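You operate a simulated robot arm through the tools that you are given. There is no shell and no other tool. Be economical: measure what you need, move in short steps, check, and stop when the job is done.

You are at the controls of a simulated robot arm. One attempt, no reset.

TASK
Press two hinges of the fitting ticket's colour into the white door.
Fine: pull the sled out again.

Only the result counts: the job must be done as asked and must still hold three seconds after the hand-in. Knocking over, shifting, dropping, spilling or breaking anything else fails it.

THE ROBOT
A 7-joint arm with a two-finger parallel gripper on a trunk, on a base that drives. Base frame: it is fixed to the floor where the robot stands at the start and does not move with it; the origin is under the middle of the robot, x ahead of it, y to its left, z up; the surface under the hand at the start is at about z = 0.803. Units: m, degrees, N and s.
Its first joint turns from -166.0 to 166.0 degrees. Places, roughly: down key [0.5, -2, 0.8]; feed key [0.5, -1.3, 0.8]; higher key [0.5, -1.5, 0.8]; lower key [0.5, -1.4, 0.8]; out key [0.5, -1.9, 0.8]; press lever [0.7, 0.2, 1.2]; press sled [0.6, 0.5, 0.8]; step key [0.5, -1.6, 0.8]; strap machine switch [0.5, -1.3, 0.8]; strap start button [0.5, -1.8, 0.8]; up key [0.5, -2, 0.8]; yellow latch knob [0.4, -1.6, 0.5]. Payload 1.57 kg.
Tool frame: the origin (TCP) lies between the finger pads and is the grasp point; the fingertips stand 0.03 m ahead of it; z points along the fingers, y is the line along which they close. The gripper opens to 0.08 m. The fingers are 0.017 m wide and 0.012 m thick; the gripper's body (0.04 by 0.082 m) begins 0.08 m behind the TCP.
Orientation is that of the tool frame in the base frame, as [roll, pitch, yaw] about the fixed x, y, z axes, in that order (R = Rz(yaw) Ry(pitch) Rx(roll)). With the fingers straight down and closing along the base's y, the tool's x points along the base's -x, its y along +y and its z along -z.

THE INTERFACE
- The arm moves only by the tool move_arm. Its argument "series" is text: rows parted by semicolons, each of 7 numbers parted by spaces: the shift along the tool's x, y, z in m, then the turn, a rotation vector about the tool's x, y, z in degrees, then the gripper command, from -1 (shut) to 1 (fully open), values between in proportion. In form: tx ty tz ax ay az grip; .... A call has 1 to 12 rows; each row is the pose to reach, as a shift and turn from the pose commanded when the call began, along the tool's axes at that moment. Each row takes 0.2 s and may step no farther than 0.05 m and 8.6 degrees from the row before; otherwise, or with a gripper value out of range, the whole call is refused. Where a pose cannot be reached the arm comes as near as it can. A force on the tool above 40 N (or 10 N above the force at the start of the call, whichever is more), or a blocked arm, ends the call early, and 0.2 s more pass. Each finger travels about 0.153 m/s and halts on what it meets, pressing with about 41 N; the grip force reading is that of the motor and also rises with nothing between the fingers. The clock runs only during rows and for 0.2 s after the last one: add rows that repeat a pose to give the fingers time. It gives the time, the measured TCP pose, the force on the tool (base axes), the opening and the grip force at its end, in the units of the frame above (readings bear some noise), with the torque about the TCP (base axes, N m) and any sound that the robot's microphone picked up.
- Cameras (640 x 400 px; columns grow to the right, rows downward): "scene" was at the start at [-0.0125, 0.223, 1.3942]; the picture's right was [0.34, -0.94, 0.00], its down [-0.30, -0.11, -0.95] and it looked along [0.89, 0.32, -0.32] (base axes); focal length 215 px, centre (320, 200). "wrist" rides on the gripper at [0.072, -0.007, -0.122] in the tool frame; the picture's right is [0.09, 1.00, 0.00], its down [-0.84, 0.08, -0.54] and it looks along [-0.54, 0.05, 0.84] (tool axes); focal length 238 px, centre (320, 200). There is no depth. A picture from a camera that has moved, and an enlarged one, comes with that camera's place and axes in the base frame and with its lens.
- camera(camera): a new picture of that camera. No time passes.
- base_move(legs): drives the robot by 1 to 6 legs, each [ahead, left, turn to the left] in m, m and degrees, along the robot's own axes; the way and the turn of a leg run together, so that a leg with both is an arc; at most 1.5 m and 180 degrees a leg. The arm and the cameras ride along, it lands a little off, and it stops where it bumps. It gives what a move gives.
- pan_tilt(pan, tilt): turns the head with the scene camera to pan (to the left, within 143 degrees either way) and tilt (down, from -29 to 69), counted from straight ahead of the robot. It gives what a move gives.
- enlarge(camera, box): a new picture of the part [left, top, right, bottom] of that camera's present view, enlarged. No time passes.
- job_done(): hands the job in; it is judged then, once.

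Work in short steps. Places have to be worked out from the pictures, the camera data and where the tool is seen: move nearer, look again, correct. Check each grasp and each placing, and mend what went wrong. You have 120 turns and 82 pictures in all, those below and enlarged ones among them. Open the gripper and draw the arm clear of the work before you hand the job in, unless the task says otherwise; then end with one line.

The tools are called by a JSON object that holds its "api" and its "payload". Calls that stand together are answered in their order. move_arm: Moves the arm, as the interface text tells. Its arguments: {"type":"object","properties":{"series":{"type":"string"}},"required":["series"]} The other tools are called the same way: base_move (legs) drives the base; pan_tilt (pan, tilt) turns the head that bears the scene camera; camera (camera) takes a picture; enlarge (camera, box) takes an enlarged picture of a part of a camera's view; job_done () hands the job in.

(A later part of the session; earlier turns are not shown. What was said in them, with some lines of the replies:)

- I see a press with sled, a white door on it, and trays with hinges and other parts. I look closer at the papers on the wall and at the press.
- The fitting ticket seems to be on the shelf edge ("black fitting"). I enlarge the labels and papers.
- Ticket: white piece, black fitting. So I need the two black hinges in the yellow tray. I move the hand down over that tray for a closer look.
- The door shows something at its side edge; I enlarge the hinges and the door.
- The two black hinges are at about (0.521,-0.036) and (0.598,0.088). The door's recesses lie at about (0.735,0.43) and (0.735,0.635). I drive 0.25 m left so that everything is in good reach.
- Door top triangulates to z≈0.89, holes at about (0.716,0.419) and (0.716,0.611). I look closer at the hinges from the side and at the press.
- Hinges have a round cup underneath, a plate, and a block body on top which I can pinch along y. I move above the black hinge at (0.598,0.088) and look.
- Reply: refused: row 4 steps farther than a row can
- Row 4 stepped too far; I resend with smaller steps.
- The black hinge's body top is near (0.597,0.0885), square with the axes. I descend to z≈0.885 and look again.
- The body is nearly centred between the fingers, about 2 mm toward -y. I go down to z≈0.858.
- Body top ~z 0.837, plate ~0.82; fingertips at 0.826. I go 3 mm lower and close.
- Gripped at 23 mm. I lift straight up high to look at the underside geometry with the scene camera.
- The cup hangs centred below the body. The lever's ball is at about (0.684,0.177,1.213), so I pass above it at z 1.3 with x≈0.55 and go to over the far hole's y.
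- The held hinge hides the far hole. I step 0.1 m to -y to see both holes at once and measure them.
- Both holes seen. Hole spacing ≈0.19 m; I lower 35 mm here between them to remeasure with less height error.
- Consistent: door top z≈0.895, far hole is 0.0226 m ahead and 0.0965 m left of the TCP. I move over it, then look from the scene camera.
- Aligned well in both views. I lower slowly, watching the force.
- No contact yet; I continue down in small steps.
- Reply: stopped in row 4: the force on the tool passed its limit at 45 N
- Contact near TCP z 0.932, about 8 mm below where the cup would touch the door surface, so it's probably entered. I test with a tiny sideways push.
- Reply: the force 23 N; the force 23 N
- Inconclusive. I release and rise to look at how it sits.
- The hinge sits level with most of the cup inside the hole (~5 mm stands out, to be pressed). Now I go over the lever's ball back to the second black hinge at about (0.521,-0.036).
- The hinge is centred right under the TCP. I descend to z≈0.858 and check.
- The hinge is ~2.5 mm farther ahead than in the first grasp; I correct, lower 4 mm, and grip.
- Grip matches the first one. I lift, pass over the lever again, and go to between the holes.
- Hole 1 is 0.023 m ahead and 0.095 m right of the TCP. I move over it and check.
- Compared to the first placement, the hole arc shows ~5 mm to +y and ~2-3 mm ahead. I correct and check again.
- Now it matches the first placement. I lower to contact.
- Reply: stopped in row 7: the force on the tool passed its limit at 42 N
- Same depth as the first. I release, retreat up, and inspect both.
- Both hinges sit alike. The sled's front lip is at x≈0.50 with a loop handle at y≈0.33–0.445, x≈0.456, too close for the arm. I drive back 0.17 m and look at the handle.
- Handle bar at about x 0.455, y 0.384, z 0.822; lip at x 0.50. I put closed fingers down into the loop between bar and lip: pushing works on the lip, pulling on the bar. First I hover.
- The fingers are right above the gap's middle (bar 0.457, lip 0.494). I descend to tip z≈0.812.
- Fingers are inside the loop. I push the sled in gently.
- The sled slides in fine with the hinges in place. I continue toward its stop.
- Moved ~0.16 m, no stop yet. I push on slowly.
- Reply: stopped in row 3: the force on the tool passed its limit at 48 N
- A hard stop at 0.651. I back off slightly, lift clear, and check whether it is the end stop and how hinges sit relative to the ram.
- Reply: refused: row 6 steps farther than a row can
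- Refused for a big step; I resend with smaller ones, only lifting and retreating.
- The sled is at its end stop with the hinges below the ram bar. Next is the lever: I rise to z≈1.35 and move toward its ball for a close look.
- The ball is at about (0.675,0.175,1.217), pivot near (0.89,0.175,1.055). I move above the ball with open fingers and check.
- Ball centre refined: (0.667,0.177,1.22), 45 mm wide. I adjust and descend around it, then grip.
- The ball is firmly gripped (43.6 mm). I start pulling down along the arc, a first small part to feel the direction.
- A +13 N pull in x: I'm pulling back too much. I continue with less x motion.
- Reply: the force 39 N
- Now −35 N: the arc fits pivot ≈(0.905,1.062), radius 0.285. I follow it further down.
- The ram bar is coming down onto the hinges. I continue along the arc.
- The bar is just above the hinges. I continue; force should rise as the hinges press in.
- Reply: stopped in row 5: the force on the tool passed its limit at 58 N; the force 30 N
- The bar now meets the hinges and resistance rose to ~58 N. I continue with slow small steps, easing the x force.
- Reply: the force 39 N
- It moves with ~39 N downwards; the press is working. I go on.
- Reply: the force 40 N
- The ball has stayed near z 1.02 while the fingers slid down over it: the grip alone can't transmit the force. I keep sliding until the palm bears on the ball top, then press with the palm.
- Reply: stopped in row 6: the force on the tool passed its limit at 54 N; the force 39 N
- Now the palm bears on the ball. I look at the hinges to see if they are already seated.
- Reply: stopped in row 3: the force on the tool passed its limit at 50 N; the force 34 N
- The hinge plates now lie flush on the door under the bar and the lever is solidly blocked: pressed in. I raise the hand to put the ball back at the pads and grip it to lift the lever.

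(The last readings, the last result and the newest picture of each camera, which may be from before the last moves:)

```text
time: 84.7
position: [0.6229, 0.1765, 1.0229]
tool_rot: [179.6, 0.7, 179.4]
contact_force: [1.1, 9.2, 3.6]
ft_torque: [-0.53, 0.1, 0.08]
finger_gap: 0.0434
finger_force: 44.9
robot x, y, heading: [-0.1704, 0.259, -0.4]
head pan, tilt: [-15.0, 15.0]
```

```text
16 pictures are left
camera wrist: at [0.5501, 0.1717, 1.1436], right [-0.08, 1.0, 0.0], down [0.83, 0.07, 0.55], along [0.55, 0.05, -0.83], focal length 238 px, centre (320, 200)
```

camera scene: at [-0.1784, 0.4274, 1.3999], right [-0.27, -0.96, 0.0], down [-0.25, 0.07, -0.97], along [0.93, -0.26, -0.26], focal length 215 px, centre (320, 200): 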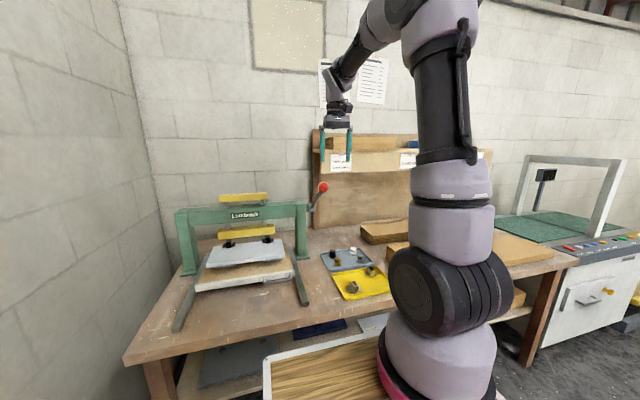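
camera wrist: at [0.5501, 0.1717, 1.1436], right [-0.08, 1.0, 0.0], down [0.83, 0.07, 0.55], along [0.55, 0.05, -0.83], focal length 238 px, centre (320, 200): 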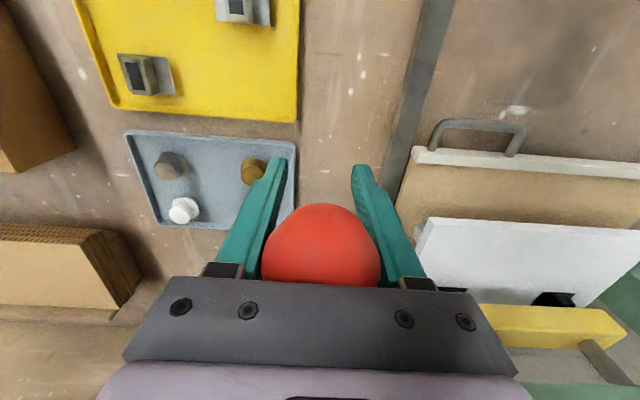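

The ball followed the hand up: the lever springs back by itself. I open and raise slowly along the arc so it returns gently.

{"api": "move_arm", "payload": {"series": "0 0 0 0 0 0 0.2; 0 0 0 0 0 0 0.5; 0 0 -0.015 0 0 0 0.5; 0 0 -0.03 0 0 0 0.5; -0.003 0 -0.05 0 0 0 0.5; -0.008 0 -0.07 0 0 0 0.5; -0.014 0 -0.09 0 0 0 0.5; -0.022 0 -0.11 0 0 0 0.6; -0.032 0 -0.13 0 0 0 0.8; -0.042 0 -0.155 0 0 0 1; -0.045 0 -0.19 0 0 0 1; -0.045 0 -0.22 0 0 0 1"}}

{"api": "camera", "payload": {"camera": "wrist"}}

{"api": "enlarge", "payload": {"camera": "scene", "box": [190, 150, 350, 290]}}

```text
time: 87.3
position: [0.6634, 0.1782, 1.245]
tool_rot: [179.8, 0.6, 179.4]
contact_force: [0.2, -0.2, 0.2]
ft_torque: [-0.02, 0.01, -0.01]
finger_gap: 0.0801
finger_force: 0.1
robot x, y, heading: [-0.1664, 0.2607, -0.3]
head pan, tilt: [-15.0, 15.0]
```

```text
15 pictures are left
camera wrist: at [0.5907, 0.1725, 1.3658], right [-0.08, 1.0, 0.0], down [0.83, 0.07, 0.55], along [0.55, 0.05, -0.83], focal length 238 px, centre (320, 200)
```

wrist: 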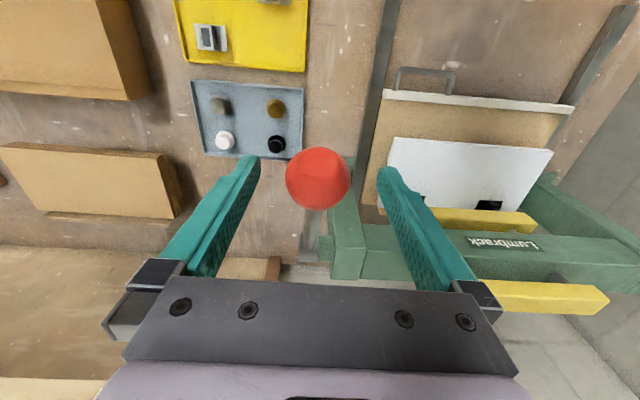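

```text
2.86 times, centred on (270, 220) of scene
camera zoom: at [-0.1783, 0.4273, 1.4], right [-0.27, -0.96, 0.0], down [-0.25, 0.07, -0.97], along [0.93, -0.26, -0.26], focal length 613 px, centre (463, 143)
```

zoom: 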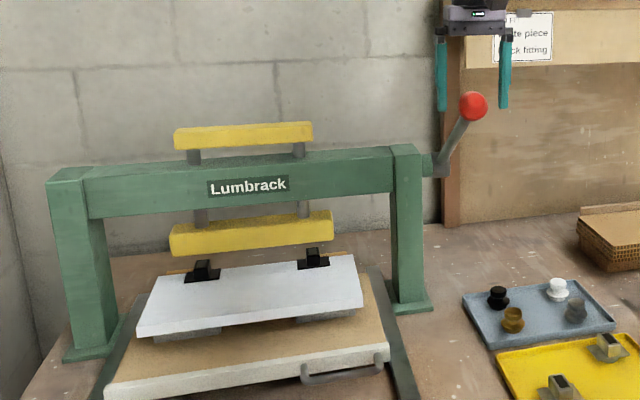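

The lever and ram are back up. I check the hinges closely.

{"api": "enlarge", "payload": {"camera": "scene", "box": [225, 225, 315, 265]}}

```text
7.11 times, centred on (270, 245) of scene
camera zoom: at [-0.1783, 0.4273, 1.4], right [-0.27, -0.96, 0.0], down [-0.25, 0.07, -0.97], along [0.93, -0.26, -0.26], focal length 1526 px, centre (676, -120)
```

zoom: 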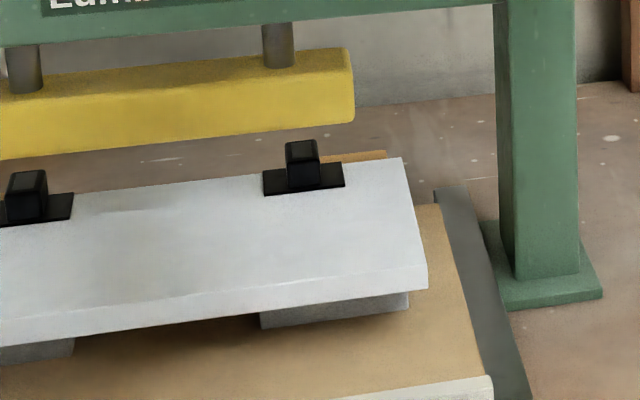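

Both plates are flush. Now the sled: I rise clear of the ball, retreat, and go over the handle loop (centre now ≈ x 0.643, y 0.386).

{"api": "move_arm", "payload": {"series": "0 0 -0.04 0 0 0 1; 0 0 -0.07 0 0 0 1; 0.04 0 -0.07 0 0 0 0; 0.08 0.02 -0.07 0 0 0 -1; 0.1 0.06 -0.07 0 0 0 -1; 0.1 0.105 -0.06 0 0 0 -1; 0.1 0.15 -0.05 0 0 0 -1; 0.09 0.19 -0.03 0 0 0 -1; 0.07 0.209 0.01 0 0 0 -1; 0.05 0.209 0.05 0 0 0 -1; 0.03 0.209 0.09 0 0 0 -1; 0.02 0.209 0.13 0 0 0 -1"}}

{"api": "move_arm", "payload": {"series": "0 0 0.045 0 0 0 -1; 0 0 0.09 0 0 0 -1; 0 0 0.13 0 0 0 -1; 0 0 0.17 0 0 0 -1; 0 0 0.195 0 0 0 -1; 0 0 0.195 0 0 0 -1"}}

{"api": "camera", "payload": {"camera": "wrist"}}

```text
time: 89.9
position: [0.6454, 0.3877, 1.1166]
tool_rot: [179.7, 0.7, 179.4]
contact_force: [1.1, 0.6, 0.6]
ft_torque: [0.03, -0.03, -0.01]
finger_gap: 0.0
finger_force: 20.9
robot x, y, heading: [-0.1738, 0.2593, -0.5]
head pan, tilt: [-15.0, 15.0]
```

```text
time: 91.3
position: [0.6497, 0.3857, 0.9192]
tool_rot: [179.7, 0.8, 179.3]
contact_force: [-0.8, -0.1, 0.0]
ft_torque: [0.03, 0.0, 0.0]
finger_gap: 0.0002
finger_force: 21.0
robot x, y, heading: [-0.1717, 0.2579, -0.2]
head pan, tilt: [-15.0, 15.0]
```

```text
12 pictures are left
camera wrist: at [0.5768, 0.3808, 1.0404], right [-0.08, 1.0, 0.0], down [0.83, 0.07, 0.55], along [0.55, 0.05, -0.83], focal length 238 px, centre (320, 200)
```

wrist: 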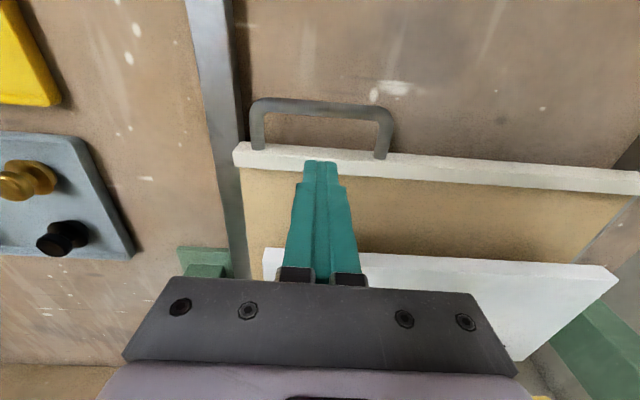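

The view nearly matches the earlier one, 3 mm too far ahead. I correct and descend into the loop.

{"api": "move_arm", "payload": {"series": "0.005 0 0.01 0 0 0 -1; 0.005 0 0.04 0 0 0 -1; 0.005 0 0.065 0 0 0 -1; 0.005 0 0.077 0 0 0 -1; 0.005 0 0.077 0 0 0 -1"}}

{"api": "enlarge", "payload": {"camera": "wrist", "box": [200, 60, 440, 210]}}

```text
time: 92.5
position: [0.6459, 0.3859, 0.8419]
tool_rot: [179.7, 0.7, 179.3]
contact_force: [-0.6, -0.3, 0.6]
ft_torque: [-0.01, -0.01, -0.01]
finger_gap: 0.0
finger_force: 21.2
robot x, y, heading: [-0.1713, 0.2572, -0.5]
head pan, tilt: [-15.0, 15.0]
```

```text
2.67 times, centred on (320, 135) of wrist
camera zoom: at [0.5731, 0.3801, 0.9631], right [-0.08, 1.0, 0.0], down [0.83, 0.07, 0.55], along [0.55, 0.05, -0.83], focal length 636 px, centre (320, 373)
```

zoom: 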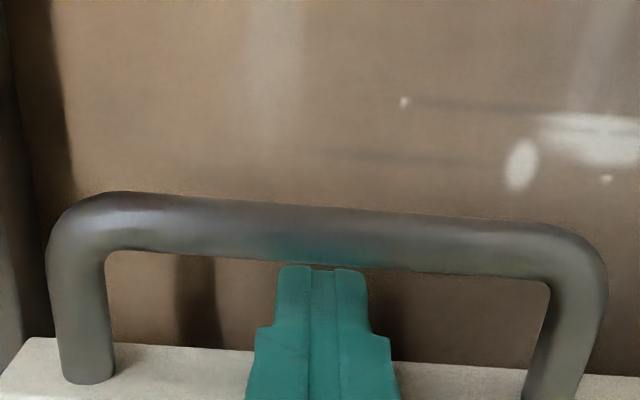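

Fingers are within the loop. I pull the sled out slowly.

{"api": "move_arm", "payload": {"series": "0.004 0 0 0 0 0 -1; 0.01 0 0 0 0 0 -1; 0.017 0 0 0 0 0 -1; 0.025 0 0 0 0 0 -1; 0.033 0 0 0 0 0 -1; 0.041 0 0 0 0 0 -1; 0.049 0 0 0 0 0 -1; 0.057 0 0 0 0 0 -1; 0.065 0 0 0 0 0 -1; 0.073 0 0 0 0 0 -1; 0.08 0 0 0 0 0 -1; 0.085 0 0 0 0 0 -1"}}

{"api": "camera", "payload": {"camera": "scene"}}

```text
time: 95.1
position: [0.5602, 0.3895, 0.8413]
tool_rot: [179.7, 0.7, 179.2]
contact_force: [0.1, -0.4, -0.2]
ft_torque: [0.03, 0.04, 0.04]
finger_gap: 0.0
finger_force: 21.1
robot x, y, heading: [-0.1709, 0.2591, -0.5]
head pan, tilt: [-15.0, 15.0]
```

```text
10 pictures are left
camera scene: at [-0.1785, 0.4274, 1.4], right [-0.27, -0.96, 0.0], down [-0.25, 0.07, -0.97], along [0.93, -0.26, -0.26], focal length 215 px, centre (320, 200)
```

scene: 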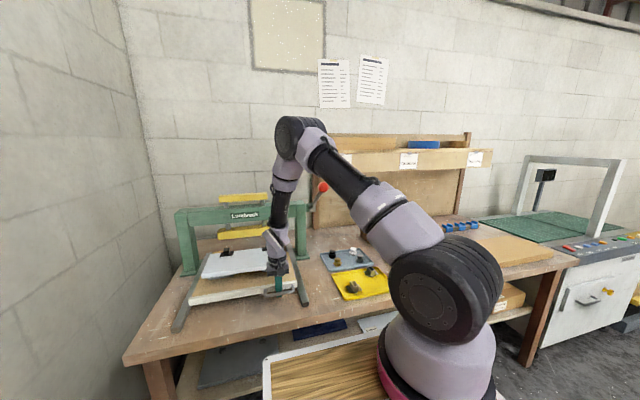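

The sled follows. I pull the rest to where it was.

{"api": "move_arm", "payload": {"series": "0.006 0 0 0 0 0 -1; 0.014 0 0 0 0 0 -1; 0.022 0 0 0 0 0 -1; 0.03 0 0 0 0 0 -1; 0.038 0 0 0 0 0 -1; 0.046 0 0 0 0 0 -1; 0.054 0 0 0 0 0 -1; 0.062 0 0 0 0 0 -1; 0.07 0 0 0 0 0 -1; 0.077 0 0 0 0 0 -1; 0.083 0 0 0 0 0 -1; 0.088 0 0 0 0 0 -1"}}

{"api": "enlarge", "payload": {"camera": "wrist", "box": [200, 60, 440, 210]}}

```text
time: 97.7
position: [0.471, 0.3888, 0.8398]
tool_rot: [179.7, 0.6, 179.3]
contact_force: [0.1, 0.6, 0.7]
ft_torque: [-0.01, 0.0, -0.01]
finger_gap: 0.0
finger_force: 22.0
robot x, y, heading: [-0.1698, 0.2603, -0.3]
head pan, tilt: [-15.0, 15.0]
```

```text
2.67 times, centred on (320, 135) of wrist
camera zoom: at [0.3993, 0.3832, 0.9607], right [-0.08, 1.0, 0.0], down [0.83, 0.07, 0.55], along [0.55, 0.05, -0.83], focal length 636 px, centre (320, 373)
```

zoom: 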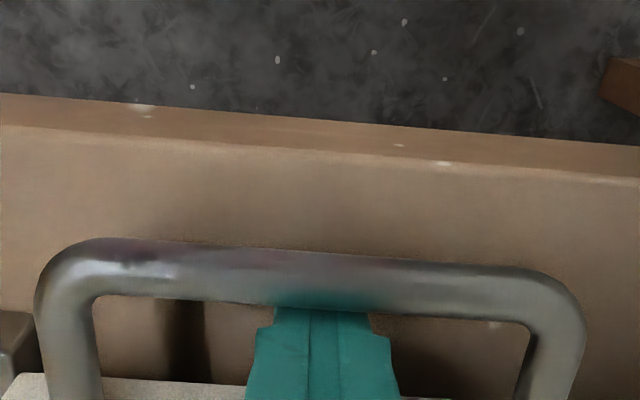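

The bar is at x≈0.463 versus 0.456 originally; I pull 7 mm more, watching for the stop.

{"api": "move_arm", "payload": {"series": "0.002 0 0 0 0 0 -1; 0.004 0 0 0 0 0 -1; 0.006 0 0 0 0 0 -1; 0.0075 0 0 0 0 0 -1; 0.0075 0 0 0 0 0 -1"}}

```text
time: 98.9
position: [0.4658, 0.3893, 0.8409]
tool_rot: [179.6, 0.7, 179.3]
contact_force: [1.0, -0.3, -1.1]
ft_torque: [0.01, 0.0, 0.0]
finger_gap: 0.0
finger_force: 21.2
robot x, y, heading: [-0.1738, 0.26, -0.4]
head pan, tilt: [-15.0, 15.0]
```

Now the sled is back at its starting place. I centre the fingers in the loop, lift out and retreat, then view the result.

{"api": "move_arm", "payload": {"series": "-0.006 0 0 0 0 0 -1; -0.008 0 0 0 0 0 -1; -0.008 0 -0.02 0 0 0 -1; -0.008 0 -0.06 0 0 0 -1; -0.008 0 -0.105 0 0 0 -1; -0.008 0 -0.15 0 0 0 -1; -0.008 0 -0.195 0 0 0 0; -0.008 0 -0.24 0 0 0 0.5; -0.008 0 -0.28 0 0 0 0.5; -0.008 0 -0.28 0 0 0 0.5"}}

{"api": "camera", "payload": {"camera": "wrist"}}

{"api": "enlarge", "payload": {"camera": "scene", "box": [150, 170, 340, 340]}}

```text
time: 101.1
position: [0.4704, 0.3872, 1.1233]
tool_rot: [179.7, 0.6, 179.4]
contact_force: [0.1, -0.4, -0.7]
ft_torque: [0.05, -0.02, 0.01]
finger_gap: 0.0599
finger_force: 0.0
robot x, y, heading: [-0.1716, 0.2575, -0.3]
head pan, tilt: [-15.0, 15.0]
```

```text
8 pictures are left
camera wrist: at [0.3975, 0.3816, 1.244], right [-0.08, 1.0, 0.0], down [0.83, 0.07, 0.55], along [0.55, 0.05, -0.83], focal length 238 px, centre (320, 200)
```

wrist: 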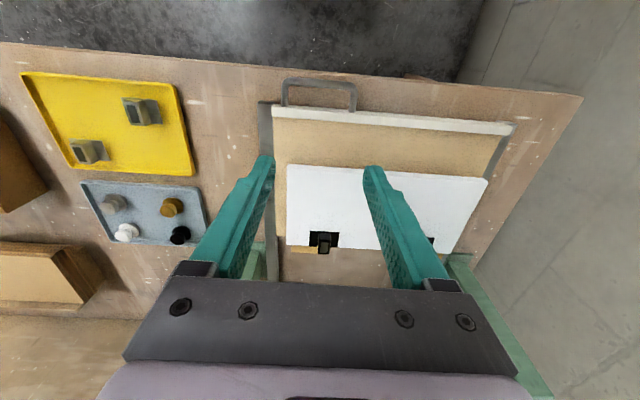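

```text
2.35 times, centred on (245, 255) of scene
camera zoom: at [-0.1784, 0.4274, 1.4], right [-0.27, -0.96, 0.0], down [-0.25, 0.07, -0.97], along [0.93, -0.26, -0.26], focal length 505 px, centre (496, 71)
```

zoom: 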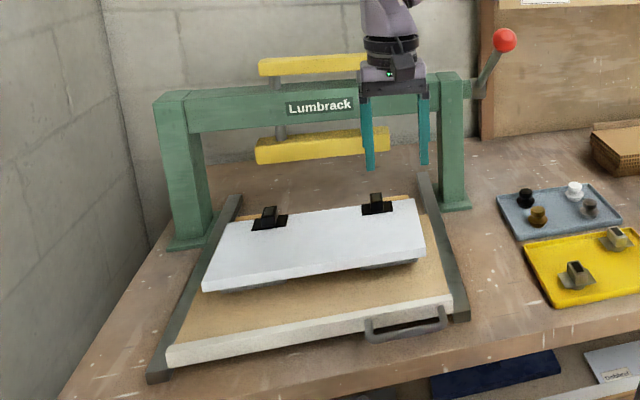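

The sled is out, and the lever and ram are up. One last close look at the hinges.

{"api": "enlarge", "payload": {"camera": "scene", "box": [215, 215, 285, 260]}}

```text
8.89 times, centred on (250, 238) of scene
camera zoom: at [-0.1784, 0.4274, 1.4], right [-0.27, -0.96, 0.0], down [-0.25, 0.07, -0.97], along [0.93, -0.26, -0.26], focal length 1908 px, centre (942, -133)
```

zoom: 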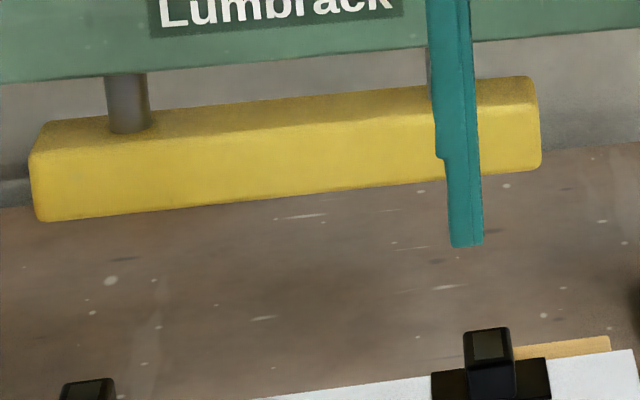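

That view mostly missed; I take the right crop of both hinges.

{"api": "enlarge", "payload": {"camera": "scene", "box": [235, 240, 335, 300]}}

```text
6.40 times, centred on (285, 270) of scene
camera zoom: at [-0.1784, 0.4274, 1.4], right [-0.27, -0.96, 0.0], down [-0.25, 0.07, -0.97], along [0.93, -0.26, -0.26], focal length 1374 px, centre (544, -248)
```

zoom: 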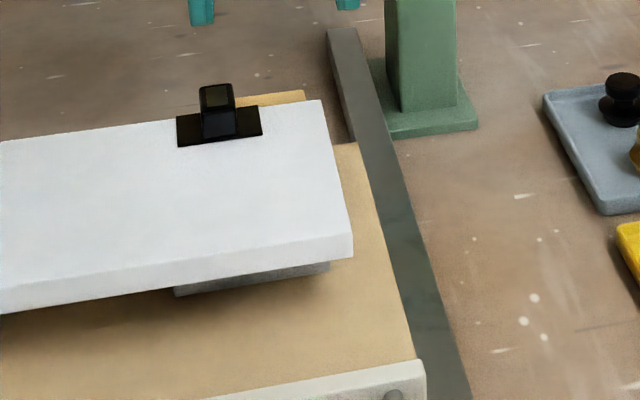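

The right hinge lies flush here, and the left one looked flush in the wider view just before. The sled is out, and the gripper is open and clear, so I hand in.

{"api": "job_done", "payload": {}}

```text
The job is handed in.
```

I pressed two black hinges, the colour on the fitting ticket, into the white door; both looked flush in the pictures. The sled is pulled back out, the press lever is up, and the arm is clear with the gripper open.
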